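You operate a simulated robot arm through the tools that you are given. There is no shell and no other tool. Be economical: measure what you need, move in short steps, check, and stop when the job is done.

You are at the controls of a simulated robot arm. One attempt, no reset.

Task
Lay the cleat in the jig, swing the clamp bar across and screw in the white wing screw.

The check looks at the end state, three seconds after you hand in, the way a careful person would. Anything else that was tipped, shoved, dropped, spilled or broken makes it a failure.

Robot
A 7-joint arm with a two-finger parallel gripper, fixed in place. Base frame: the origin is at the foot of the arm, x ahead of it, y to its left, z up; the work surface is at about z = 860. Units: mm, rad, N and s.
With the tool pointing down near the work surface it reaches from about 300 to 700 mm from the base axis. Its first joint turns from -1.152 to 1.152 rad. Payload 1.57 kg.
Tool frame: the origin (TCP) lies between the finger pads and is the grasp point; the fingertips stand 30 mm ahead of it; z points along the fingers, y is the line along which they close. Largest opening 110 mm; finger width 24, thickness 12; the body of the gripper, 48 by 112 mm, starts 78 mm behind the TCP.
Orientation is that of the tool frame in the base frame, as a unit quaternion [w, x, y, z]. With the fingers straight down and closing along the base's y, the tool's x points along the base's -x, its y along +y and its z along -z.

Tools
- The arm moves only by the tool move_arm. Its argument "motion" is a list of rows, each a list of 7 numbers: the shift along the tool's x, y, z in mm, then the turn, a rotation vector about the tool's x, y, z in rad, then the opening, from 0 (shut) to 1 (fully open). In form: [[tx, ty, tz, wx, wy, wz, hand], ...]. A call has 1 to 10 rows; each row is the pose to reach, as a shift and turn from the pose commanded when the call began, along the tool's axes at that moment. A row lasts 0.2 s, in which the tool goes at most 50 mm and 0.15 rad; a call with a longer step from one row to the next is refused whole, and so is a gripper value outside its range. Where a pose cannot be reached the arm comes as near as it can. A force on the tool above 90 N (or 10 N above the force at the start of the call, whichever is more), or a blocked arm, ends the call early, and 0.2 s more pass. Each finger travels about 108 mm/s and halts on what it meets, pressing with about 43 N; the grip force reading is that of the motor and also rises with nothing between the fingers. The clock runs only during rows and for 0.2 s after the last one: add rows that repeat a pose to give the fingers time. The reply holds the time, the measured pose of the TCP, the force on the tool along the base axes, the opening and the grip force, in the units named above and with some noise, with the torque about the TCP (base axes, N m) and any sound that the robot's microphone picked up.
- Cameras (640 x 400 px; columns grow to the right, rows downward): "scene" is fixed at [150.1, -377.7, 1415.1]; the picture's right is [0.90, -0.43, 0.00], its down [-0.20, -0.41, -0.89] and it looks along [0.39, 0.80, -0.45] (base axes); focal length 372 px, centre (320, 200). "wrist" rides on the gripper at [70, 16, -141] in the tool frame; the picture's right is [-0.23, 0.97, 0.00], its down [-0.86, -0.20, -0.48] and it looks along [-0.47, -0.11, 0.88] (tool axes); focal length 222 px, centre (320, 200).
- capture(camera): a new picture of that camera. It takes no simulated time.
- point_at(camera, pixels): for up to 12 pixels [column, row] of the newest picture of that camera ("zoom" is the newest enlarged one), the place [x, y, z] in the base frame of the surface seen there, good to about 3 mm. It takes no simulated time.
- zoom(camera, box): a new picture of the part [left, top, right, bottom] of that camera's present view, enlarged. It takes no simulated time.
- sign_off(): hands the job in; it is judged then, once.

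Go step by step. Measure first, check grasps and placings, and put right what went wrong. The budget is 80 turns and 34 pictures, counting those below and the enlarged ones. Unless the task says otherwise, let go and move clear before handing in, and close with one line.

The tools are called after ">>>" as a command line: name --pt "numbers of a row" for each row, then --argument value for the rest, lists and objects as JSON in quotes. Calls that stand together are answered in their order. move_arm: Moves the arm, as the interface text tells. Its arguments: {"type":"object","properties":{"motion":{"type":"array"}},"required":["motion"]} The other tools are called the same way: capture (camera) takes a picture; point_at (camera, pixels) gives the place of the surface under pixels of a picture; zoom (camera, box) takes an enlarged picture of a part of a camera's view; sign_off () hands the job in.

At the start:

```text
time_s: 0.0
tool_pos: [390.8, 13.4, 1192.1]
tool_rot: [0.0, 0.001, 1.0, 0.0]
force: [0.1, 0.4, 0.3]
wrist_torque: [-0.01, 0.05, 0.04]
gripper_width: 109.9
grasp_force: 0.1
```

scene: 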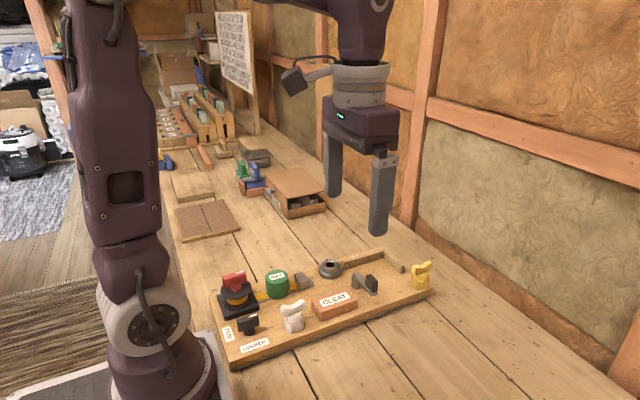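
wrist: 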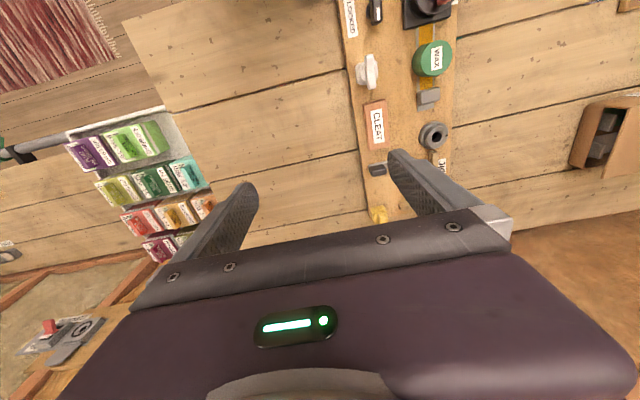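

The scene picture shows a board with the cleat, a white wing screw, a yellow one, a jig and other parts around pixels (215-435, 250-365). I will enlarge it to read the details.

>>> zoom --camera "scene" --box '[200, 240, 440, 375]'

>>> zoom --camera "wrist" --box '[330, 0, 480, 230]'

```text
2.67 times, centred on (320, 308) of scene
```

zoom: 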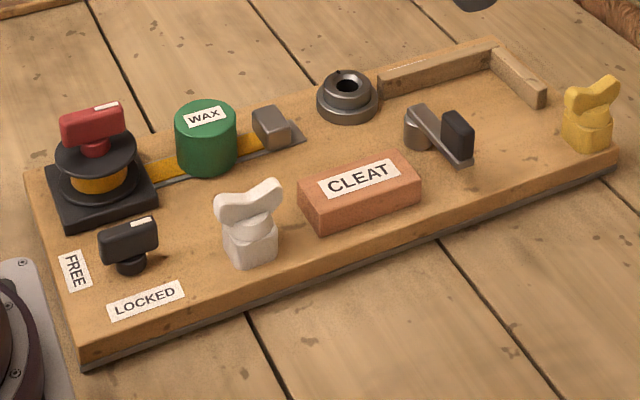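

```text
1.74 times, centred on (405, 115) of wrist
```

zoom: 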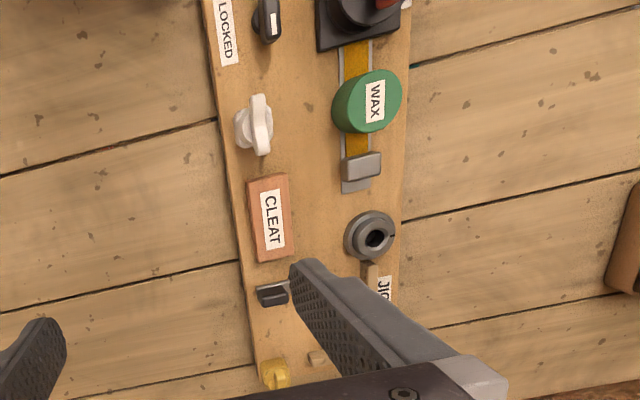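

The enlarged view shows the cleat, the white screw, a grey bushing, a crank with a black knob, an L-shaped fence, and a turret with a FREE/LOCKED lever. I'll measure the main points in the scene picture.

>>> zoom --camera "scene" --box '[300, 240, 440, 328]'

>>> point_at --camera "scene" --pixels '[[234, 281], [237, 297], [277, 277], [302, 282], [330, 267], [366, 258], [401, 269], [357, 280], [372, 285], [335, 303], [294, 312], [420, 275]]'

>>> zoom --camera "scene" --box '[205, 255, 325, 330]'

```text
4.55 times, centred on (370, 284) of scene
```

zoom: 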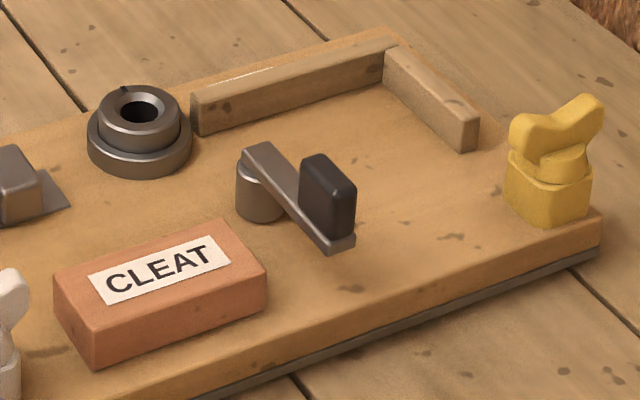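

```text
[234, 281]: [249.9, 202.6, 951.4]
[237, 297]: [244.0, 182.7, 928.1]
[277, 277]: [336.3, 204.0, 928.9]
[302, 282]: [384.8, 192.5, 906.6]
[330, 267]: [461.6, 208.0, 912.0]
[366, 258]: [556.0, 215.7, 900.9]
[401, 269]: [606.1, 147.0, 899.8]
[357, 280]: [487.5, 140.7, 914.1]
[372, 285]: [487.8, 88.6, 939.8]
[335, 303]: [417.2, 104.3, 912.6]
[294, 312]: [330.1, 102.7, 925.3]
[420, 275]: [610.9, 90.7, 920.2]
```

```text
5.33 times, centred on (265, 292) of scene
```

zoom: 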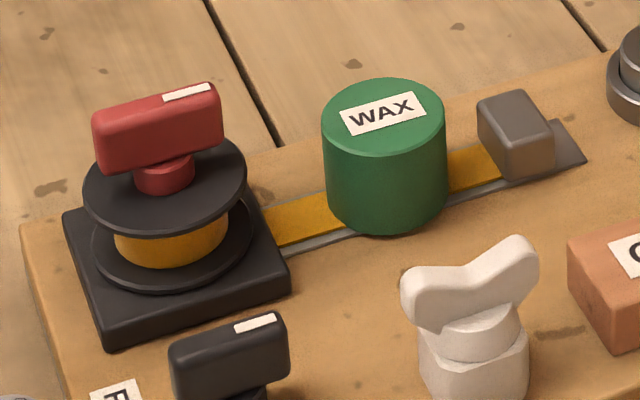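

The reel, strap and wax look unrelated to this job. The jig corner is near (606,215), the bar pivot near (487,140), the bushing at (461,208) and the white screw at (330,103). I'll move over the jig for a closer wrist view.

>>> move_arm --pt "0 40 25 0 0 0 1" --pt "0 80 50 0 0 0 1" --pt "0 110 80 0 0 0 1" --pt "0 120 110 0 0 0 1" --pt "0 120 110 0 0 0 1"

>>> capture --camera "wrist"

```text
time_s: 1.2
tool_pos: [390.4, 135.1, 1081.3]
tool_rot: [0.0, 0.001, 1.0, 0.0]
force: [-0.2, 0.2, 0.8]
wrist_torque: [-0.03, -0.02, -0.01]
gripper_width: 109.9
grasp_force: 0.0
```

```text
27 pictures are left
```

wrist: 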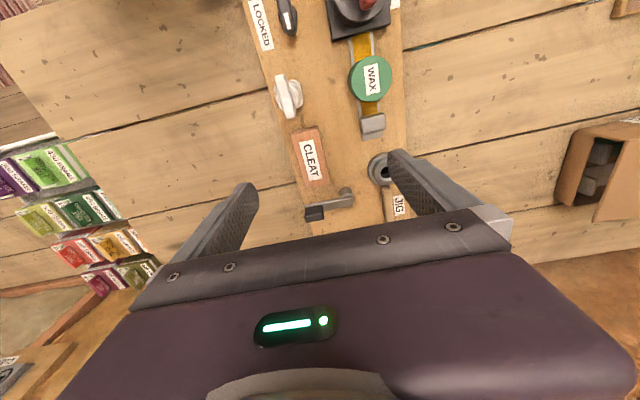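

The wrist picture shows the bar (315-355, 190-220), the bushing (382,170) and the cleat (310,160) from above. I'll enlarge it and measure.

>>> zoom --camera "wrist" --box '[250, 60, 410, 240]'

>>> point_at --camera "wrist" --pixels '[[383, 173], [379, 156], [310, 155], [295, 132], [319, 128], [305, 183], [345, 196], [314, 214], [288, 83], [290, 112], [350, 150], [372, 125]]'

```text
2.22 times, centred on (330, 150) of wrist
```

zoom: 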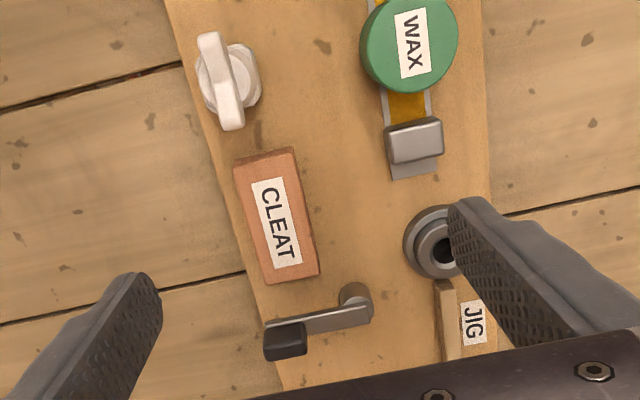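

```text
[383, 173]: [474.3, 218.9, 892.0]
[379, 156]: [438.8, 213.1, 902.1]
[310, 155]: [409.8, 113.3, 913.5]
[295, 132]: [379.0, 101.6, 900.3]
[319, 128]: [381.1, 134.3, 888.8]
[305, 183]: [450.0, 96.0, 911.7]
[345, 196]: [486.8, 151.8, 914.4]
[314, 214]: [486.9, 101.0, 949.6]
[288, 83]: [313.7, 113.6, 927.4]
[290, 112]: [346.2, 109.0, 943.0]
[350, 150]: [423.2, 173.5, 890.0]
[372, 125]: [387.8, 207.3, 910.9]
```

I need the cleat's and the screw's axes, so I'll measure corners in the enlarged picture.

>>> point_at --camera "zoom" --pixels '[[240, 167], [289, 153], [314, 270], [270, 279], [208, 38], [232, 125], [220, 80], [444, 252], [445, 285], [446, 350], [270, 330], [358, 308]]'

>>> point_at --camera "scene" --pixels '[[344, 266], [384, 249], [388, 252], [404, 268], [383, 262], [403, 272], [360, 267], [380, 300], [350, 283], [427, 295], [355, 272], [376, 293]]'

```text
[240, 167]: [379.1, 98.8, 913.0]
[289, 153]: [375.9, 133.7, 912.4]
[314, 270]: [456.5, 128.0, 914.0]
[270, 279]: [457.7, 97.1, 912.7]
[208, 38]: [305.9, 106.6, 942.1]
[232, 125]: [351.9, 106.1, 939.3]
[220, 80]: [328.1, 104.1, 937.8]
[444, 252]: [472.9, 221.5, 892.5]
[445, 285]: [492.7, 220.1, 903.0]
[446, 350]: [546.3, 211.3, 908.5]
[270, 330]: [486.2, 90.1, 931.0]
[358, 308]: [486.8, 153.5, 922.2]
```

```text
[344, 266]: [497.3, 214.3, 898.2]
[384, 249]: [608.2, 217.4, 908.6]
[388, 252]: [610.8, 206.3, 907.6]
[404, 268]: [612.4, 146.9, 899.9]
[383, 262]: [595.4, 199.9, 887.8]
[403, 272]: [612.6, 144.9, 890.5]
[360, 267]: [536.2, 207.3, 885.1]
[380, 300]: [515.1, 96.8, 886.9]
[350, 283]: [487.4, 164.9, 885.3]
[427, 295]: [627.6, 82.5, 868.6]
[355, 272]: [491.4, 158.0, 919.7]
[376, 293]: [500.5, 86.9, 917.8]
```

The cleat's top is about 80 x 33 mm, centred near (417,115), with its top at z 913 and the board at 886. I'll go above it with the fingers part open, then down to TCP z 921.

>>> move_arm --pt "-15 -10 40 0 0 0 0.65" --pt "-27 -19.5 80 0 0 0 0.65" --pt "-27 -19.5 110 0 0 0 0.65" --pt "-27 -19.5 110 0 0 0 0.65" --pt "-27 -19.5 130 0 0 0 0.65" --pt "-27 -19.5 145 0 0 0 0.65" --pt "-27 -19.5 155 0 0 0 0.65" --pt "-27 -19.5 160 0 0 0 0.65"

>>> capture --camera "scene"

```text
time_s: 3.0
tool_pos: [416.0, 112.9, 922.2]
tool_rot: [0.0, 0.0, 1.0, 0.0]
force: [-0.2, 0.4, 0.1]
wrist_torque: [-0.02, -0.02, -0.02]
gripper_width: 71.6
grasp_force: 0.0
```

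```text
25 pictures are left
```

scene: 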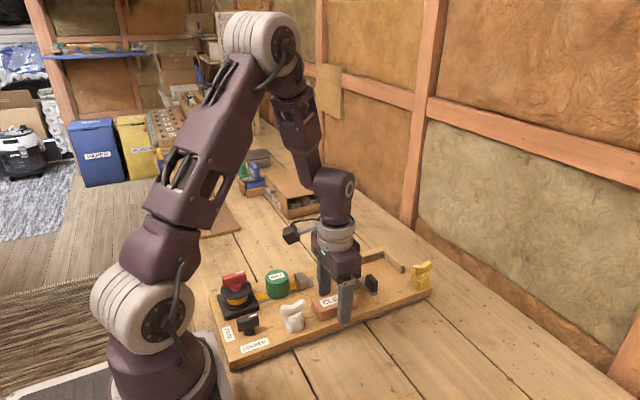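

The fingers straddle the cleat cleanly (323-345, 270-320). I'll close and lift a little.

>>> move_arm --pt "0 0 0 0 0 0 0.2" --pt "0 0 0 0 0 0 0.2" --pt "0 0 0 0 0 0 0.2" --pt "0 0 -10 0 0 0 0.2" --pt "0 0 -40 0 0 0 0.2" --pt "0 0 -60 0 0 0 0.2" --pt "0 0 -60 0 0 0 0.2"

>>> capture --camera "scene"

```text
time_s: 4.6
tool_pos: [417.6, 113.3, 982.2]
tool_rot: [0.0, 0.0, 1.0, 0.0]
force: [-0.2, 0.3, -0.1]
wrist_torque: [-0.03, 0.01, 0.0]
gripper_width: 38.3
grasp_force: 42.7
```

```text
24 pictures are left
```

scene: 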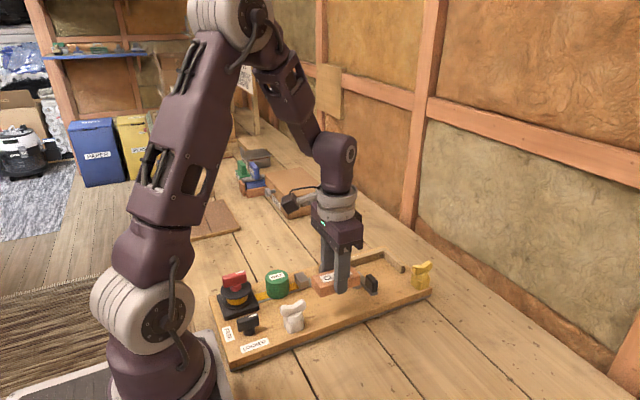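

Cleat is held (38.3 mm wide, 43 N). I'll carry it high over the bar handle to (548,164), well short of the fences.

>>> move_arm --pt "0 0 -30 0 0 0 0.2" --pt "-40 15 -30 0 0 0 0.2" --pt "-80 30 -30 0 0 0 0.2" --pt "-115 45 -30 0 0 0 0.2" --pt "-130 51 -30 0 0 0 0.2" --pt "-130 51 -10 0 0 0 0.2" --pt "-130 51 10 0 0 0 0.2" --pt "-130 51 10 0 0 0 0.2"

>>> zoom --camera "scene" --box '[290, 200, 450, 320]'

```text
time_s: 6.4
tool_pos: [546.5, 163.9, 971.0]
tool_rot: [0.0, 0.0, 1.0, 0.0]
force: [0.2, 0.0, 0.7]
wrist_torque: [0.02, -0.02, -0.02]
gripper_width: 38.9
grasp_force: 43.0
```

```text
3.33 times, centred on (370, 260) of scene
```

zoom: 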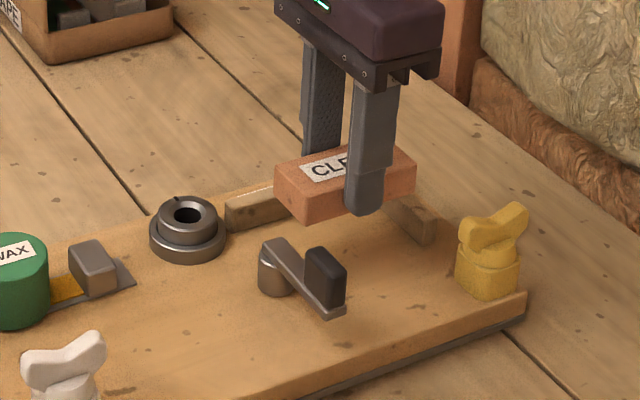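

The cleat hangs level above the jig, clear of the bar. I'll lower it to z ≈ 923.

>>> move_arm --pt "0 0 15 0 0 0 0.2" --pt "0 0 30 0 0 0 0.2" --pt "0 0 40 0 0 0 0.2" --pt "0 0 45 0 0 0 0.2" --pt "0 0 48 0 0 0 0.2" --pt "0 0 48 0 0 0 0.2"

>>> zoom --camera "scene" --box '[290, 220, 450, 320]'

```text
time_s: 7.8
tool_pos: [546.8, 164.2, 923.6]
tool_rot: [0.0, 0.0, 1.0, 0.0]
force: [-0.6, 1.0, -0.1]
wrist_torque: [0.01, 0.0, -0.01]
gripper_width: 38.6
grasp_force: 42.7
```

```text
4.00 times, centred on (370, 270) of scene
```

zoom: 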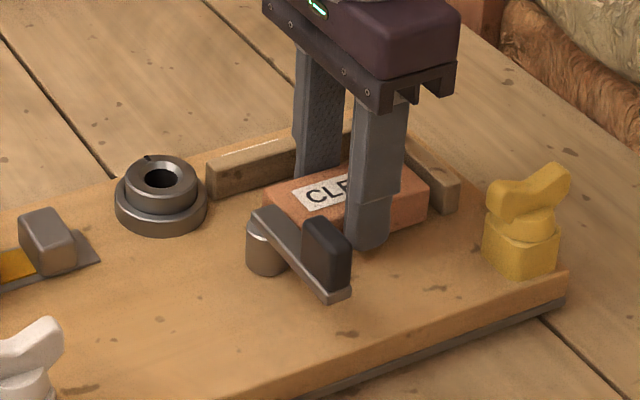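

It's nearly on the board. While still holding it I'll ease it toward the end fence, watching the force.

>>> move_arm --pt "-3 0 0 0 0 0 0.2" --pt "-5 0 0 0 0 0 0.2" --pt "-7 0 0 0 0 0 0.2" --pt "-8 0 0 0 0 0 0.2" --pt "-8 0 0 0 0 0 0.2"

>>> zoom --camera "scene" --box '[340, 235, 430, 300]'

```text
time_s: 9.0
tool_pos: [556.9, 164.7, 923.3]
tool_rot: [-0.001, 0.0, 1.0, 0.0]
force: [0.1, 0.0, 0.3]
wrist_torque: [0.02, 0.0, 0.0]
gripper_width: 38.6
grasp_force: 42.7
```

```text
6.15 times, centred on (385, 268) of scene
```

zoom: 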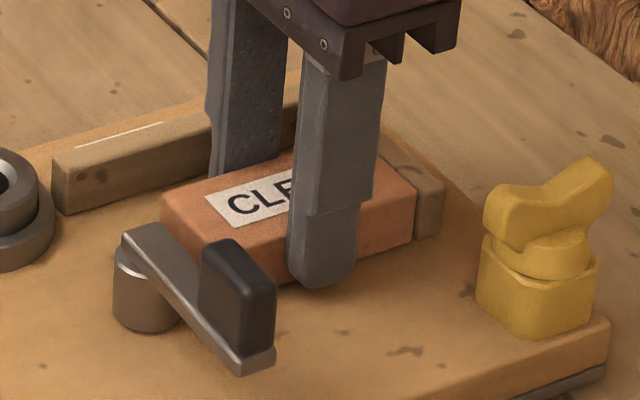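

The cleat end is near or against the end fence (415,200). I'll measure, then creep a bit more.

>>> point_at --camera "zoom" --pixels '[[405, 185], [425, 190], [392, 170], [410, 165], [170, 205], [110, 175], [190, 150], [220, 190]]'

>>> move_arm --pt "-1 0 0 0 0 0 0.2" --pt "-2 0 0 0 0 0 0.2" --pt "-2 0 0 0 0 0 0.2"

```text
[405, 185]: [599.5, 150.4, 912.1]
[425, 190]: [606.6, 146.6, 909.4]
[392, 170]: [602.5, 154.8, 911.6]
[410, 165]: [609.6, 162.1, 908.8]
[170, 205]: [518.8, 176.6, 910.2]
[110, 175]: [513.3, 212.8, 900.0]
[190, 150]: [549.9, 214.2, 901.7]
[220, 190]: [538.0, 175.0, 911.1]
```

```text
time_s: 9.8
tool_pos: [558.7, 165.0, 924.3]
tool_rot: [0.0, 0.0, 1.0, 0.0]
force: [0.2, -0.4, -0.3]
wrist_torque: [0.02, 0.0, -0.03]
gripper_width: 38.6
grasp_force: 42.9
```

No contact force yet, so I'll creep on.

>>> move_arm --pt "-1 0 0 0 0 0 0.2" --pt "-2 0 0 0 0 0 0.2" --pt "-2 0 0 0 0 0 0.2"

>>> zoom --camera "scene" --box '[370, 245, 420, 285]'

```text
time_s: 10.6
tool_pos: [558.1, 164.2, 922.7]
tool_rot: [-0.002, 0.0, 1.0, 0.001]
force: [-11.5, -1.9, -0.8]
wrist_torque: [-0.09, 0.23, -0.09]
gripper_width: 38.8
grasp_force: 43.1
```

```text
10.00 times, centred on (395, 265) of scene
```

zoom: 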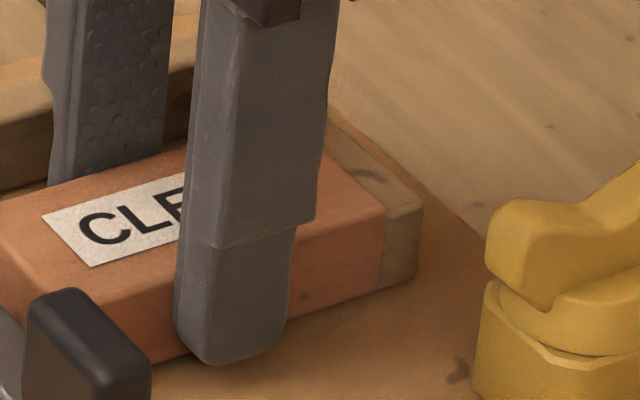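

Contact with the end fence at 11.5 N. I'll back off 1 mm, settle it on the board, open slightly and lift out.

>>> move_arm --pt "1 0 1 0 0 0 0.2" --pt "1 0 1.5 0 0 0 0.2" --pt "1 0 1.5 0 0 0 0.46" --pt "1 0 1.5 0 0 0 0.46" --pt "1 0 -10 0 0 0 0.46" --pt "1 0 -50 0 0 0 0.46" --pt "1 0 -80 0 0 0 0.46" --pt "1 0 -80 0 0 0 0.0" --pt "1 0 -80 0 0 0 0.0"

>>> zoom --camera "scene" --box '[330, 235, 430, 305]'

```text
time_s: 12.6
tool_pos: [559.6, 165.3, 1005.4]
tool_rot: [-0.001, 0.0, 1.0, 0.0]
force: [0.4, -0.3, -0.1]
wrist_torque: [-0.01, 0.02, 0.0]
gripper_width: 0.0
grasp_force: 21.9
```

```text
5.71 times, centred on (380, 270) of scene
```

zoom: 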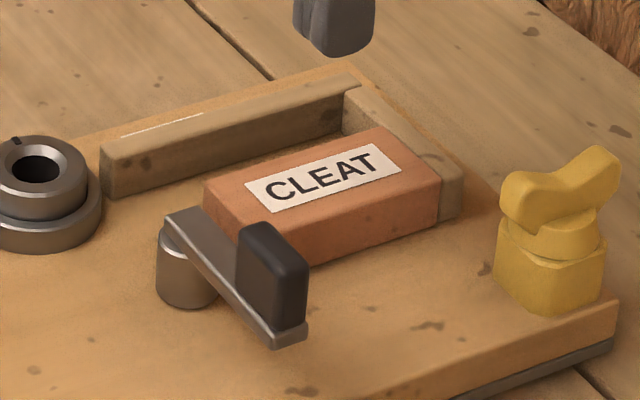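

The cleat is set down flush with the end fence with a ~24 mm gap to the long fence. I'll go down on its near side with shut fingers and push it +y.

>>> move_arm --pt "0 -42 0 0 0 0 0" --pt "0 -42 40 0 0 0 0" --pt "0 -42 70 0 0 0 0" --pt "0 -42 81 0 0 0 0" --pt "0 -36 81 0 0 0 0" --pt "0 -30 81 0 0 0 0" --pt "0 -24 81 0 0 0 0" --pt "0 -18 81 0 0 0 0" --pt "0 -14 81 0 0 0 0" --pt "0 -14 81 0 0 0 0"

>>> zoom --camera "scene" --box '[330, 235, 430, 305]'

```text
time_s: 14.8
tool_pos: [557.9, 150.8, 922.4]
tool_rot: [0.0, 0.001, 1.0, 0.0]
force: [0.7, -0.4, 1.1]
wrist_torque: [0.0, 0.01, 0.0]
gripper_width: 0.0
grasp_force: 21.3
```

```text
5.71 times, centred on (380, 270) of scene
```

zoom: 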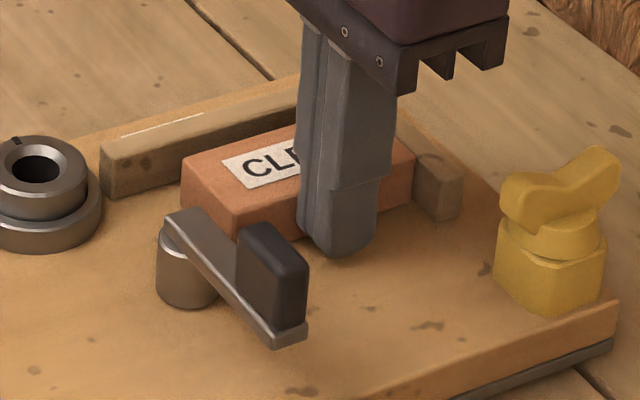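

The cleat is sliding straight toward the fence. I'll push on in 1 mm steps until contact.

>>> move_arm --pt "0 2 0 0 0 0 0" --pt "0 4 0 0 0 0 0" --pt "0 5 0 0 0 0 0" --pt "0 6 0 0 0 0 0" --pt "0 6 0 0 0 0 0"

```text
time_s: 16.0
tool_pos: [560.3, 156.5, 921.6]
tool_rot: [0.0, 0.0, 1.0, 0.0]
force: [-0.3, -1.1, 1.0]
wrist_torque: [0.02, 0.0, 0.0]
gripper_width: 0.0
grasp_force: 21.5
```

>>> move_arm --pt "0 1 0 0 0 0 0" --pt "0 2 0 0 0 0 0" --pt "0 3 0 0 0 0 0" --pt "0 3 0 0 0 0 0"

>>> zoom --camera "scene" --box '[330, 235, 430, 305]'

```text
time_s: 17.0
tool_pos: [558.7, 159.7, 923.0]
tool_rot: [0.0, 0.0, 1.0, 0.0]
force: [-0.1, 0.5, 0.6]
wrist_torque: [0.05, 0.0, -0.01]
gripper_width: 0.1
grasp_force: 21.4
```

```text
5.71 times, centred on (380, 270) of scene
```

zoom: 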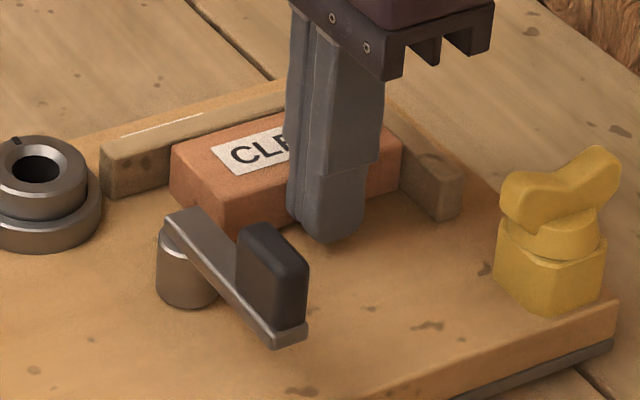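

I see a small gap remaining by the fence (165,165) and no contact force yet. I'll push up to 4 mm more.

>>> move_arm --pt "0 1 0 0 0 0 0" --pt "0 2 0 0 0 0 0" --pt "0 3 0 0 0 0 0" --pt "0 3 0 0 0 0 0"

```text
time_s: 18.0
tool_pos: [558.5, 163.3, 924.0]
tool_rot: [0.001, 0.0, 1.0, 0.0]
force: [0.0, -0.4, 0.7]
wrist_torque: [0.0, -0.01, 0.02]
gripper_width: 0.0
grasp_force: 21.8
```

>>> move_arm --pt "0 1 0 0 0 0 0" --pt "0 2 0 0 0 0 0" --pt "0 2 0 0 0 0 0"

>>> zoom --camera "scene" --box '[330, 235, 430, 305]'

```text
time_s: 18.8
tool_pos: [560.1, 163.4, 922.8]
tool_rot: [0.0, 0.0, 1.0, -0.001]
force: [0.3, -7.1, 0.2]
wrist_torque: [-0.14, 0.0, 0.0]
gripper_width: 0.0
grasp_force: 21.1
```

```text
5.71 times, centred on (380, 270) of scene
```

zoom: 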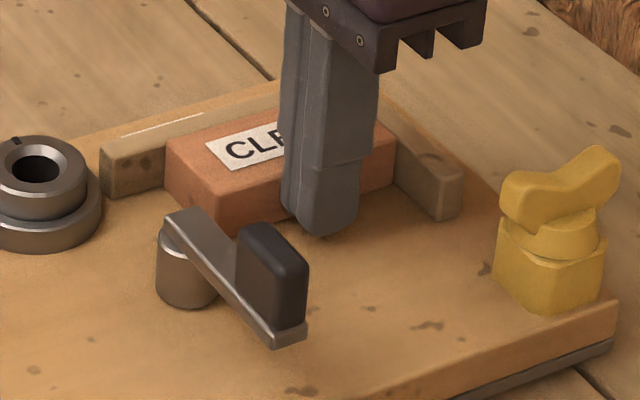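

The cleat touches the long fence at 7 N, so it is seated in the corner. Now I'll lift off and go to the -x side of the bar's black handle (about (488,97), top z 950), with the tips above the bar.

>>> move_arm --pt "0 -4 0 0 0 0 0" --pt "0 -4 -40 0 0 0 0" --pt "0 -4 -80 0 0 0 0" --pt "40 -24 -85 0 0 0 0" --pt "80 -48 -85 0 0 0 0" --pt "112 -68 -85 0 0 0 0" --pt "112 -68 -60 0 0 0 0" --pt "112 -68 -37 0 0 0 0" --pt "112 -68 -37 0 0 0 0"

>>> zoom --camera "scene" --box '[310, 230, 430, 310]'

```text
time_s: 20.8
tool_pos: [446.1, 96.9, 958.4]
tool_rot: [0.0, -0.001, 1.0, 0.001]
force: [-0.1, -0.6, -0.6]
wrist_torque: [0.02, 0.01, 0.01]
gripper_width: 0.1
grasp_force: 21.2
```

```text
5.00 times, centred on (370, 270) of scene
```

zoom: 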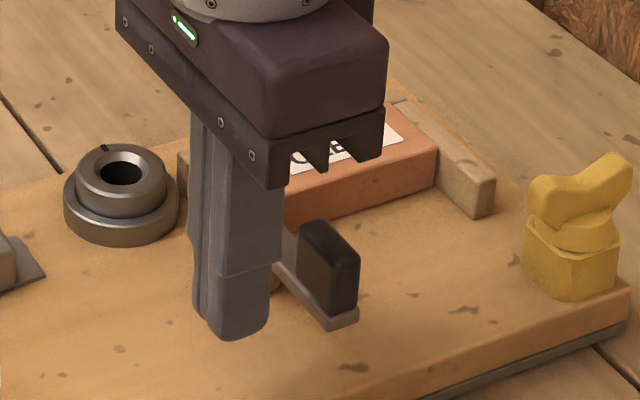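

The finger stands beside the handle, tips above the bar. I'll push it along an arc around the pivot (488,151) to about 0°.

>>> move_arm --pt "-19 2 0 0 0 0 0" --pt "-33 0 0 0 0 0 0" --pt "-47 0 0 0 0 0 0" --pt "-61 3 0 0 0 0 0" --pt "-73 9 0 0 0 0 0" --pt "-84 19 0 0 0 0 0" --pt "-92 31 0 0 0 0 0" --pt "-92 31 0 0 0 0 0"

>>> zoom --camera "scene" --box '[310, 230, 430, 310]'

```text
time_s: 22.6
tool_pos: [537.9, 128.7, 960.1]
tool_rot: [-0.001, 0.0, 1.0, 0.0]
force: [-0.6, 0.2, 0.1]
wrist_torque: [0.01, -0.02, 0.0]
gripper_width: 0.1
grasp_force: 21.0
```

```text
5.00 times, centred on (370, 270) of scene
```

zoom: 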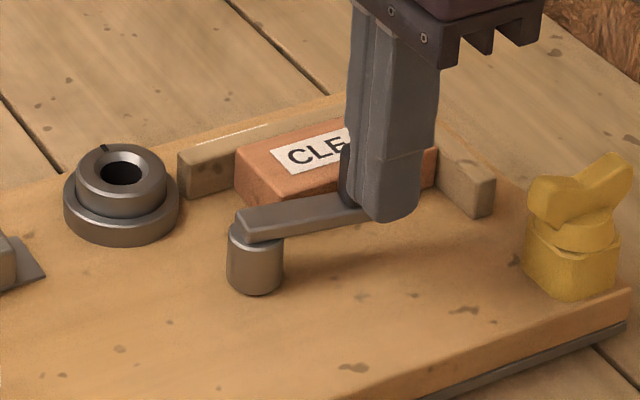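

The bar turned freely to about 0°. I'll continue to about 45° across the cleat.

>>> move_arm --pt "-3 7 0 0 0 0 0" --pt "-4 13 0 0 0 0 0" --pt "-5 20 0 0 0 0 0" --pt "-5 27 0 0 0 0 0" --pt "-3 34 0 0 0 0 0" --pt "-1 41 0 0 0 0 0" --pt "-1 41 0 0 0 0 0"

>>> zoom --camera "scene" --box '[310, 230, 430, 310]'

```text
time_s: 24.2
tool_pos: [541.2, 168.4, 959.2]
tool_rot: [0.002, 0.0, 1.0, -0.001]
force: [17.6, -22.8, -3.2]
wrist_torque: [-0.48, -0.36, 0.05]
gripper_width: 0.0
grasp_force: 21.2
```

```text
5.00 times, centred on (370, 270) of scene
```

zoom: 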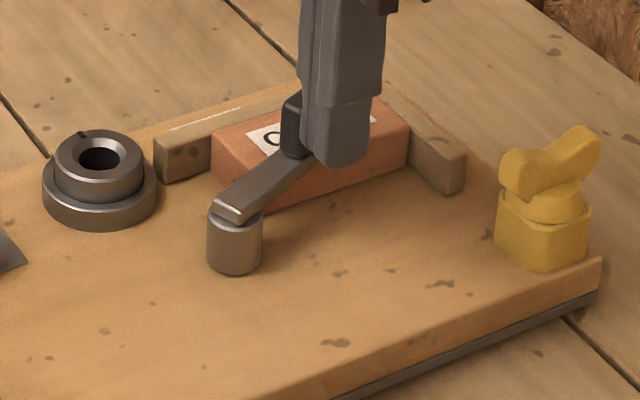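

The bar lies across the cleat and hit its stop (29 N), but the whole board seems to have moved a few mm (bushing from (122,190) to (98,175)). I'll back off at once, rise and check.

>>> move_arm --pt "-3 -4 0 0 0 0 0" --pt "-6 -8 0 0 0 0 0" --pt "-6 -8 -40 0 0 0 0" --pt "-6 -8 -80 0 0 0 0" --pt "40 -8 -100 0 0 0 0" --pt "80 -20 -120 0 0 0 0" --pt "110 -30 -120 0 0 0 0.5" --pt "110 -30 -120 0 0 0 1"

>>> capture --camera "scene"

>>> zoom --camera "scene" --box '[200, 240, 440, 375]'

```text
refused: row 5 steps farther than a row can; nothing moved
```

```text
12 pictures are left
```

scene: 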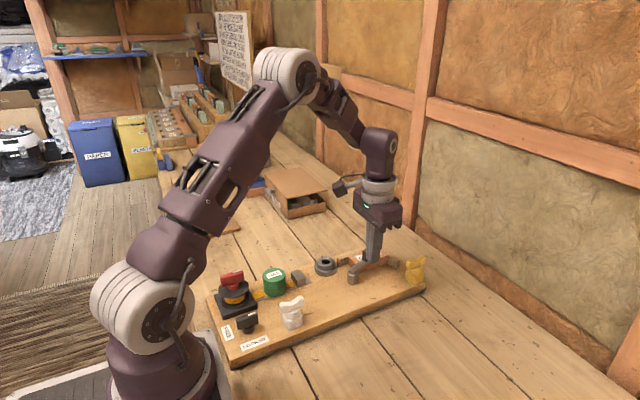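

```text
2.67 times, centred on (320, 308) of scene
```

zoom: 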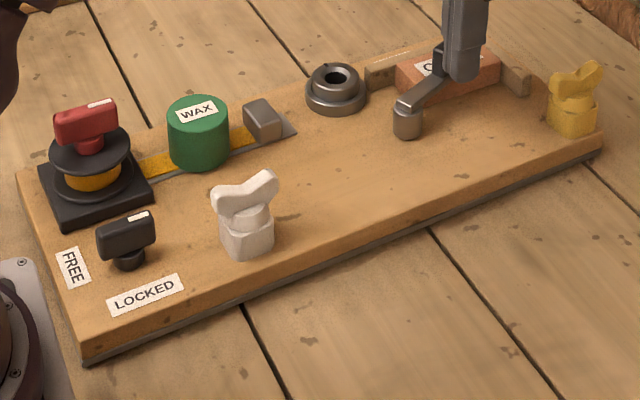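

The board yawed slightly, with its right end about 10 mm toward +y and the left end nearly in place. I'll back the finger off and rise in permitted steps, then measure the shift.

>>> move_arm --pt "-4 -4 0 0 0 0 0" --pt "-7 -8 0 0 0 0 0" --pt "-7 -8 -40 0 0 0 0" --pt "-7 -8 -80 0 0 0 0" --pt "30 -8 -100 0 0 0 0" --pt "70 -18 -110 0 0 0 0" --pt "110 -28 -120 0 0 0 0.5" --pt "150 -28 -120 0 0 0 1" --pt "150 -28 -120 0 0 0 1"

>>> capture --camera "wrist"

>>> zoom --camera "scene" --box '[200, 240, 440, 375]'

```text
time_s: 26.2
tool_pos: [389.3, 139.6, 1080.9]
tool_rot: [0.0, 0.0, 1.0, 0.0]
force: [-0.2, 0.1, 0.7]
wrist_torque: [0.0, 0.01, 0.0]
gripper_width: 110.0
grasp_force: 0.0
```

```text
10 pictures are left
```

wrist: 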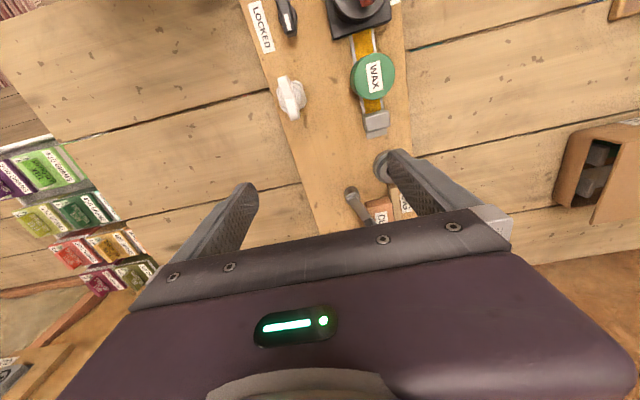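

```text
2.67 times, centred on (320, 308) of scene
```

zoom: 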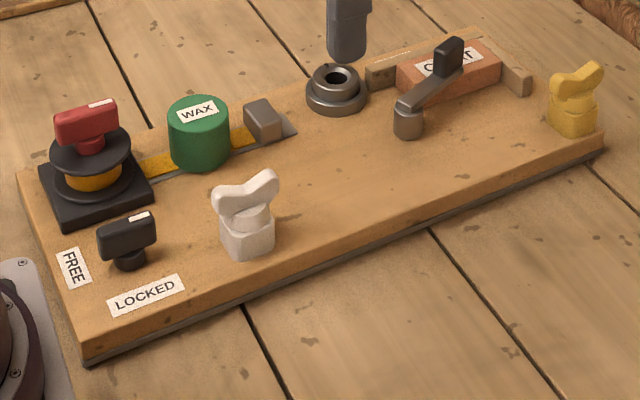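

The bar now lies across the cleat. I'll measure the board's corner, the bushing, the screws and the bar.

>>> point_at --camera "zoom" --pixels '[[337, 82], [337, 102], [221, 192], [272, 182], [247, 185], [245, 225], [575, 88], [598, 130], [404, 104], [447, 55], [85, 340], [490, 60]]'

>>> point_at --camera "wrist" --pixels '[[383, 170], [381, 153], [284, 79], [295, 116], [289, 97], [351, 192], [366, 222], [376, 128], [379, 163], [300, 96]]'

```text
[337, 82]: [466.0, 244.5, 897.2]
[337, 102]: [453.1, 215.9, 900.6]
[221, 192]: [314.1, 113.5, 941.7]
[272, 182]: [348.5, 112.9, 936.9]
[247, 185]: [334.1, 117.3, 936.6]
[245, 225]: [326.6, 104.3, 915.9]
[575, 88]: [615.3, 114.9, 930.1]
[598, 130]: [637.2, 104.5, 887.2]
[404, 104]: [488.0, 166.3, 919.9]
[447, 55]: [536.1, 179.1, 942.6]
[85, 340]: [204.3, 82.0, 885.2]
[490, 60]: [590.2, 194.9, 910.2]
```

```text
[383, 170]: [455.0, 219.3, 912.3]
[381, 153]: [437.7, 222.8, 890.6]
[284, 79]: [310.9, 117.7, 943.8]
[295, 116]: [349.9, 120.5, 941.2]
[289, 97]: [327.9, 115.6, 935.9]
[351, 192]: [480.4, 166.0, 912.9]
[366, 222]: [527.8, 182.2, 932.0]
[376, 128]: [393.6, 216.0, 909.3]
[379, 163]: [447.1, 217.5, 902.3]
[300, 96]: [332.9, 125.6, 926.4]
```

Readings put the white screw's wings from (311,117) to (350,120) at z 943, and the board about 9–17 mm toward +y, which I will put right at the end. First I need the bushing's hole centre from an unobstructed view.

>>> move_arm --pt "0 30 20 0 0 0 1" --pt "-10 55 50 0 0 0 1" --pt "-10 55 50 0 0 0 1"

>>> zoom --camera "wrist" --box '[260, 80, 400, 220]'

```text
time_s: 27.0
tool_pos: [400.9, 196.2, 1031.3]
tool_rot: [0.0, 0.0, 1.0, 0.0]
force: [-0.2, 0.0, 0.3]
wrist_torque: [0.01, 0.0, -0.02]
gripper_width: 109.9
grasp_force: 0.0
```

```text
2.86 times, centred on (330, 150) of wrist
```

zoom: 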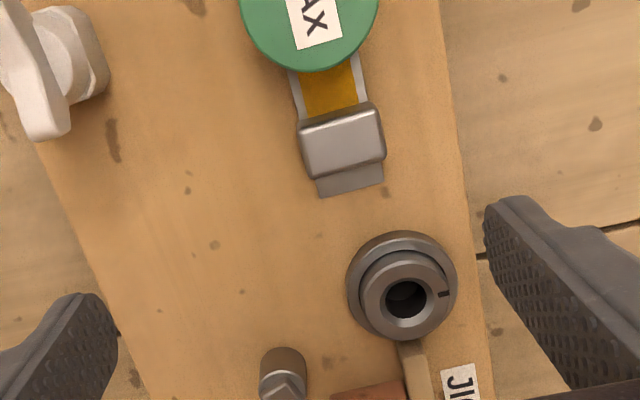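

The bushing's top ring is clear, with the hole at (406,298) and a tick at (445,294). I'll measure opposite ring points.

>>> point_at --camera "zoom" --pixels '[[372, 295], [440, 300], [406, 265], [406, 328], [382, 272], [430, 322], [430, 272], [382, 320], [445, 293], [355, 270], [284, 362], [220, 290]]'

```text
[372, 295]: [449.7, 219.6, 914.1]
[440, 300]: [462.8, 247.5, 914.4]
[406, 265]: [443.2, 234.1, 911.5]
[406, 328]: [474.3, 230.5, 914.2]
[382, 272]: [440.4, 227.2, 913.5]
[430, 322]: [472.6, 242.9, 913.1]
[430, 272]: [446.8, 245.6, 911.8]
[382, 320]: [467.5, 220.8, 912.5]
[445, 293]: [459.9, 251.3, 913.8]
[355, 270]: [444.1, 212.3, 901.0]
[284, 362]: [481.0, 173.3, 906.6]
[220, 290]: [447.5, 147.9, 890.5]
```

Bushing centre ≈ (457.2, 233.5), top z 913. Now I'll go above the white screw at (330.5, 115.5) and descend so the tips end at z ≈ 923 beside the wings.

>>> move_arm --pt "25 -30 0 0 0 0 0.5" --pt "50 -60 10 0 0 0 0.45" --pt "70.4 -80.7 25 0 0 0 0.45" --pt "70.4 -80.7 30 0 0 0 0.45" --pt "70.4 -80.7 50 0 0 0 0.45" --pt "70.4 -80.7 68 0 0 0 0.45" --pt "70.4 -80.7 78 0 0 0 0.45" --pt "70.4 -80.7 78 0 0 0 0.45"

>>> zoom --camera "scene" --box '[240, 250, 360, 340]'

```text
time_s: 28.8
tool_pos: [329.7, 116.0, 951.5]
tool_rot: [0.0, 0.0, 1.0, 0.0]
force: [0.5, 0.3, 0.1]
wrist_torque: [-0.05, -0.01, 0.03]
gripper_width: 49.4
grasp_force: 0.0
```

```text
4.44 times, centred on (300, 295) of scene
```

zoom: 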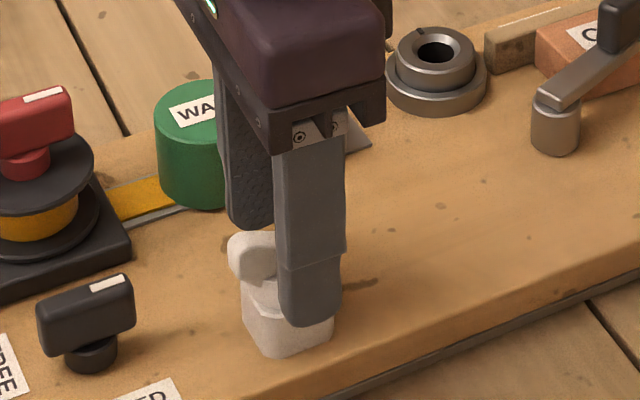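

The fingers straddle the wings. I'll close and lift slowly.

>>> move_arm --pt "0 0 0 0 0 0 0.2" --pt "0 0 0 0 0 0 0.03" --pt "0 0 0 0 0 0 0.03" --pt "0 0 -8 0 0 0 0.03" --pt "0 0 -25 0 0 0 0.03" --pt "0 0 -50 0 0 0 0.03" --pt "0 0 -75 0 0 0 0.03" --pt "0 0 -75 0 0 0 0.03"

>>> zoom --camera "scene" --box '[240, 230, 360, 340]'

```text
time_s: 30.6
tool_pos: [330.8, 115.4, 1026.8]
tool_rot: [0.0, 0.0, 1.0, 0.0]
force: [-0.3, -0.4, 0.4]
wrist_torque: [0.02, 0.01, 0.0]
gripper_width: 25.2
grasp_force: 36.7
```

```text
3.64 times, centred on (300, 285) of scene
```

zoom: 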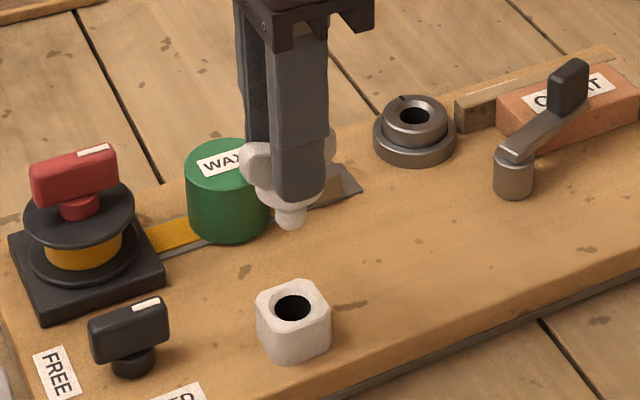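

The screw came out of its stand and hangs straight (25.2 mm grip on its collar). I'll measure where its shank is relative to the tool.

>>> point_at --camera "zoom" --pixels '[[290, 215], [290, 224], [282, 208], [302, 208], [250, 165], [330, 140], [265, 190], [270, 290], [318, 298], [292, 286], [416, 100], [402, 97]]'

```text
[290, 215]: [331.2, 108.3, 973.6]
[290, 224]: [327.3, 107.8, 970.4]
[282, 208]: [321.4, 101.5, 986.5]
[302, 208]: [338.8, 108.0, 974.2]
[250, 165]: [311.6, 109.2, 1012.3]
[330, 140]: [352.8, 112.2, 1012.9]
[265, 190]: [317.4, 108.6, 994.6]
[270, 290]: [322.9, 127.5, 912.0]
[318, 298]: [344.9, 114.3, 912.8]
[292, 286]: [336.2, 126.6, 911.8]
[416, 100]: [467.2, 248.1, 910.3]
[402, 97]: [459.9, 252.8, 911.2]
```

The shank centre ≈ (331,116), in line with the TCP, with its bottom 58 mm below it. I'll carry it over the bushing at (457.2,233.5) and lower to TCP z 982.

>>> move_arm --pt "-20 18 0 0 0 0 0.03" --pt "-50 46 0 0 0 0 0.03" --pt "-80 75 0 0 0 0 0.03" --pt "-110 102 0 0 0 0 0.03" --pt "-126.4 118.1 0 0 0 0 0.03" --pt "-126.4 118.1 20 0 0 0 0.03" --pt "-126.4 118.1 42 0 0 0 0.03" --pt "-126.4 118.1 42 0 0 0 0.03"

>>> zoom --camera "scene" --box '[290, 210, 380, 290]'

```text
time_s: 32.4
tool_pos: [455.5, 233.3, 985.0]
tool_rot: [0.0, 0.0, 1.0, 0.001]
force: [0.3, -0.2, -0.9]
wrist_torque: [-0.03, 0.03, -0.01]
gripper_width: 10.5
grasp_force: 28.1
```

```text
5.00 times, centred on (335, 250) of scene
```

zoom: 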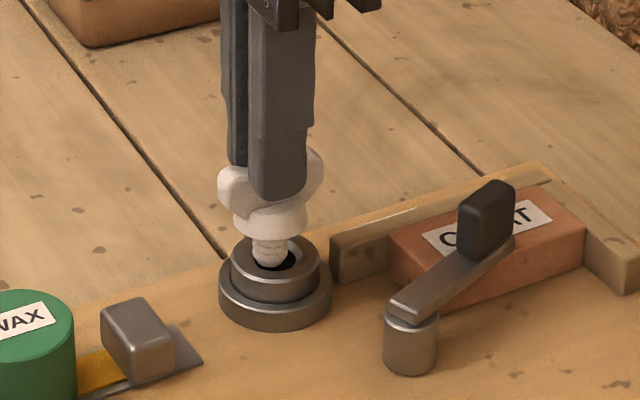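

The grip slipped from the collar to the wings (10.5 mm), which suits turning, but the screw now hangs lower, its tip at the bushing mouth (270,262). I'll measure it.

>>> point_at --camera "zoom" --pixels '[[270, 263], [258, 252], [284, 252], [269, 250], [225, 185], [318, 170], [240, 220], [303, 215], [290, 255], [308, 262], [235, 265], [246, 240]]'

```text
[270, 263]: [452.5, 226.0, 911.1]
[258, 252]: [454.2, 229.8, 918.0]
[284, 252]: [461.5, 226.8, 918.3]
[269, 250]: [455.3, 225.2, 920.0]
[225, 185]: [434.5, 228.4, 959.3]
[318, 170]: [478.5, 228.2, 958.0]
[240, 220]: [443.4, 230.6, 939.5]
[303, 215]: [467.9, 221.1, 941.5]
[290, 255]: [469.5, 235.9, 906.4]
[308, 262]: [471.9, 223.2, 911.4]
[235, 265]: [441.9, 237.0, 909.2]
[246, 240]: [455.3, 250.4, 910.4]
```

The shank centre is within about 1 mm of the hole. I'll lower slowly until it meets the thread.

>>> move_arm --pt "-0.7 0 2 0 0 0 0.03" --pt "-0.7 0 4 0 0 0 0.03" --pt "-0.7 0 6 0 0 0 0.03" --pt "-0.7 0 6 0 0 0 0.03"

```text
time_s: 33.4
tool_pos: [455.5, 233.2, 979.3]
tool_rot: [0.0, -0.001, 1.0, 0.0]
force: [2.4, 1.5, 2.6]
wrist_torque: [0.13, -0.16, -0.01]
gripper_width: 10.6
grasp_force: 28.6
```

Light side forces (+2.4, +1.5 N) say the hole lies a little +x, +y. I'll shift 1.2 mm / 0.8 mm and go on down.

>>> move_arm --pt "-1.2 0.8 0 0 0 0 0.03" --pt "-1.2 0.8 2 0 0 0 0.03" --pt "-1.2 0.8 3 0 0 0 0.03" --pt "-1.2 0.8 3 0 0 0 0.03"

```text
time_s: 34.4
tool_pos: [457.8, 233.9, 977.5]
tool_rot: [0.0, 0.0, 1.0, 0.0]
force: [2.9, 0.4, 0.1]
wrist_torque: [0.01, -0.21, -0.02]
gripper_width: 10.7
grasp_force: 28.3
```

>>> move_arm --pt "-1 0.2 1 0 0 0 0.03" --pt "-1 0.2 3 0 0 0 0.03" --pt "-1 0.2 5 0 0 0 0.03" --pt "-1 0.2 5 0 0 0 0.03"

```text
time_s: 35.4
tool_pos: [459.0, 234.6, 972.8]
tool_rot: [0.0, 0.0, 1.0, 0.0]
force: [0.5, 0.6, 0.3]
wrist_torque: [0.02, 0.0, 0.01]
gripper_width: 10.7
grasp_force: 28.4
```

Side forces vanished, so it is centred. I'll continue down.

>>> move_arm --pt "0 0 2 0 0 0 0.03" --pt "0 0 4 0 0 0 0.03" --pt "0 0 6 0 0 0 0.03" --pt "0 0 6 0 0 0 0.03"

>>> zoom --camera "scene" --box '[290, 210, 380, 290]'

```text
time_s: 36.4
tool_pos: [458.1, 234.1, 966.0]
tool_rot: [0.0, 0.0, 1.0, 0.0]
force: [0.5, 0.0, -0.3]
wrist_torque: [-0.04, -0.01, 0.01]
gripper_width: 10.6
grasp_force: 29.0
```

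```text
5.00 times, centred on (335, 250) of scene
```

zoom: 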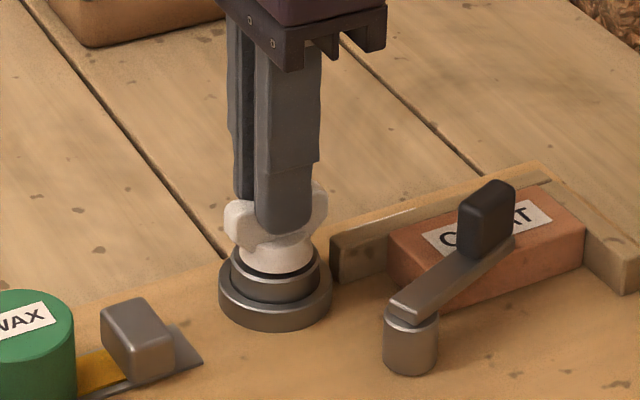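

The screw sits in the hole with a ~3–4 mm gap under the collar (270,270). I'll turn it clockwise seen from above (+ about tool z) by 1.4 rad, with a slight down bias.

>>> move_arm --pt "0 0 0.5 0 0 0.14 0.03" --pt "0 0 0.6 0 0 0.28 0.03" --pt "0 0 0.7 0 0 0.42 0.03" --pt "0 0 0.8 0 0 0.56 0.03" --pt "0 0 0.9 0 0 0.7 0.03" --pt "0 0 1.0 0 0 0.84 0.03" --pt "0 0 1.1 0 0 0.98 0.03" --pt "0 0 1.2 0 0 1.12 0.03" --pt "0 0 1.3 0 0 1.26 0.03" --pt "0 0 1.4 0 0 1.4 0.03"

```text
time_s: 38.6
tool_pos: [459.6, 236.6, 964.1]
tool_rot: [-0.001, 0.645, 0.764, 0.003]
force: [4.8, 18.9, -1.2]
wrist_torque: [0.83, -0.15, 0.04]
gripper_width: 10.5
grasp_force: 28.3
```

It turned 1.4 rad with almost no torque, but a +19 N side force in y says the screw axis sits off the TCP. I'll relieve this by shifting about (+1,+2.5) in base.

>>> move_arm --pt "1.5 0.5 0 0 0 0 0.03" --pt "2.5 0.9 0 0 0 0 0.03" --pt "2.5 0.9 0 0 0 0 0.03"

```text
time_s: 39.4
tool_pos: [459.5, 236.1, 963.7]
tool_rot: [0.001, 0.644, 0.765, -0.001]
force: [-0.6, 6.5, 9.0]
wrist_torque: [0.34, -0.03, 0.01]
gripper_width: 10.6
grasp_force: 28.7
```

Force dropped to 6.5 N. I'll let go, lift clear of the wings, recentre on the estimated axis (460,234.3) and start turning back for another grip.

>>> move_arm --pt "0 0 0 0 0 0 0.25" --pt "0 0 0 0 0 0 0.3" --pt "0 0 0 0 0 0 0.3" --pt "0 0 -20 0 0 0 0.3" --pt "-1 0 -40 0 0 0 0.3" --pt "-1.9 0.2 -40 0 0 -0.14 0.3" --pt "-1.9 0.2 -40 0 0 -0.28 0.3" --pt "-1.9 0.2 -40 0 0 -0.42 0.3" --pt "-1.9 0.2 -40 0 0 -0.56 0.3" --pt "-1.9 0.2 -40 0 0 -0.7 0.3"

>>> zoom --camera "scene" --box '[290, 220, 370, 290]'

```text
time_s: 41.6
tool_pos: [460.3, 234.6, 1003.5]
tool_rot: [0.0, 0.342, 0.94, 0.0]
force: [-0.2, -0.1, 0.1]
wrist_torque: [0.01, 0.0, -0.02]
gripper_width: 33.1
grasp_force: 0.1
```

```text
5.71 times, centred on (330, 255) of scene
```

zoom: 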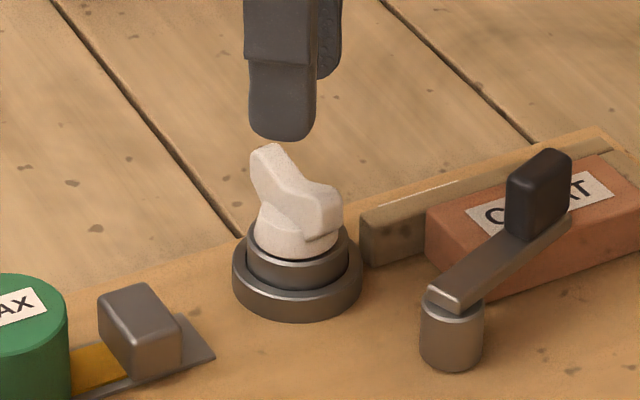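

The screw stands in the bushing, its wings now running across. I'll measure wings and collar.

>>> point_at --camera "zoom" --pixels '[[268, 150], [335, 195], [292, 190], [258, 245], [330, 245], [293, 255], [293, 268], [252, 240], [345, 235], [328, 205], [258, 175]]'

```text
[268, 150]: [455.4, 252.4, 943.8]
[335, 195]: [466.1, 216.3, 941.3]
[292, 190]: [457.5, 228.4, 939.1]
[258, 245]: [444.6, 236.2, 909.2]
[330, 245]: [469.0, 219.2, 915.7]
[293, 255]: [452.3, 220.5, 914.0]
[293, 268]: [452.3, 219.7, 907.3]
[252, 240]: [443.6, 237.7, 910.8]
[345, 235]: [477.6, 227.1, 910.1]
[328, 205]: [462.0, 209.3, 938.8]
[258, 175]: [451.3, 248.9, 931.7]
```

The wings point about -75°, centred on (460,234), and their tops at z 943 mean the collar is close to seated. I'll turn back to -1.74 rad to regrip on the same wings.

>>> move_arm --pt "0 0 0 0 0 -0.14 0.3" --pt "0 0 0 0 0 -0.28 0.3" --pt "0 0 0 0 0 -0.42 0.3" --pt "0 0 0 0 0 -0.56 0.3" --pt "0 0 0 0 0 -0.7 0.3" --pt "0 0 0 0 0 -0.84 0.3" --pt "0 0 0 0 0 -0.98 0.3" --pt "0 0 0 0 0 -1.12 0.3" --pt "0 0 0 0 0 -1.24 0.3"

>>> move_arm --pt "0 0 0 0 0 -0.14 0.3" --pt "0 0 0 0 0 -0.28 0.3" --pt "0 0 0 0 0 -0.42 0.3" --pt "0 0 0 0 0 -0.56 0.3" --pt "0 0 0 0 0 -0.7 0.3" --pt "0 0 0 0 0 -0.84 0.3" --pt "0 0 0 0 0 -0.98 0.3" --pt "0 0 0 0 0 -1.12 0.3" --pt "0 0 0 0 0 -1.2 0.3" --pt "0 0 0 0 0 -1.2 0.3"

```text
time_s: 43.6
tool_pos: [459.3, 235.1, 1002.8]
tool_rot: [0.001, -0.267, 0.964, 0.0]
force: [0.3, -0.2, -0.4]
wrist_torque: [0.02, -0.02, 0.01]
gripper_width: 33.1
grasp_force: 0.1
```

```text
time_s: 45.8
tool_pos: [459.9, 235.1, 1003.8]
tool_rot: [0.0, 0.765, -0.644, 0.0]
force: [0.4, 0.5, 0.2]
wrist_torque: [0.01, 0.0, -0.03]
gripper_width: 33.2
grasp_force: 0.0
```

Orientation is right for the regrip. I'll lower to TCP 960 (tips 930, wings up to 943), close and see.

>>> move_arm --pt "0 0 20 0 0 0 0.3" --pt "0 0 36 0 0 0 0.3" --pt "0 0 43.5 0 0 0 0.3" --pt "0 0 43.5 0 0 0 0.2" --pt "0 0 43.5 0 0 0 0.03" --pt "0 0 43.5 0 0 0 0.03" --pt "0 0 43.5 0 0 0 0.03"

```text
time_s: 47.4
tool_pos: [460.4, 235.2, 960.8]
tool_rot: [0.001, 0.764, -0.645, 0.0]
force: [0.4, 1.2, -2.5]
wrist_torque: [0.09, -0.13, -0.01]
gripper_width: 10.3
grasp_force: 28.5
```

The wings are gripped (10.3 mm) with little side force. I'll turn clockwise 1.4 rad.

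>>> move_arm --pt "0 0 0.1 0 0 0.14 0.03" --pt "0 0 0.2 0 0 0.28 0.03" --pt "0 0 0.3 0 0 0.42 0.03" --pt "0 0 0.4 0 0 0.56 0.03" --pt "0 0 0.5 0 0 0.7 0.03" --pt "0 0 0.6 0 0 0.84 0.03" --pt "0 0 0.7 0 0 0.98 0.03" --pt "0 0 0.8 0 0 1.12 0.03" --pt "0 0 0.9 0 0 1.26 0.03" --pt "0 0 1.0 0 0 1.4 0.03"

```text
time_s: 49.6
tool_pos: [459.8, 236.5, 959.2]
tool_rot: [0.002, -0.169, 0.986, 0.001]
force: [-1.0, 20.4, 12.7]
wrist_torque: [0.45, 0.04, 0.04]
gripper_width: 10.5
grasp_force: 28.4
```

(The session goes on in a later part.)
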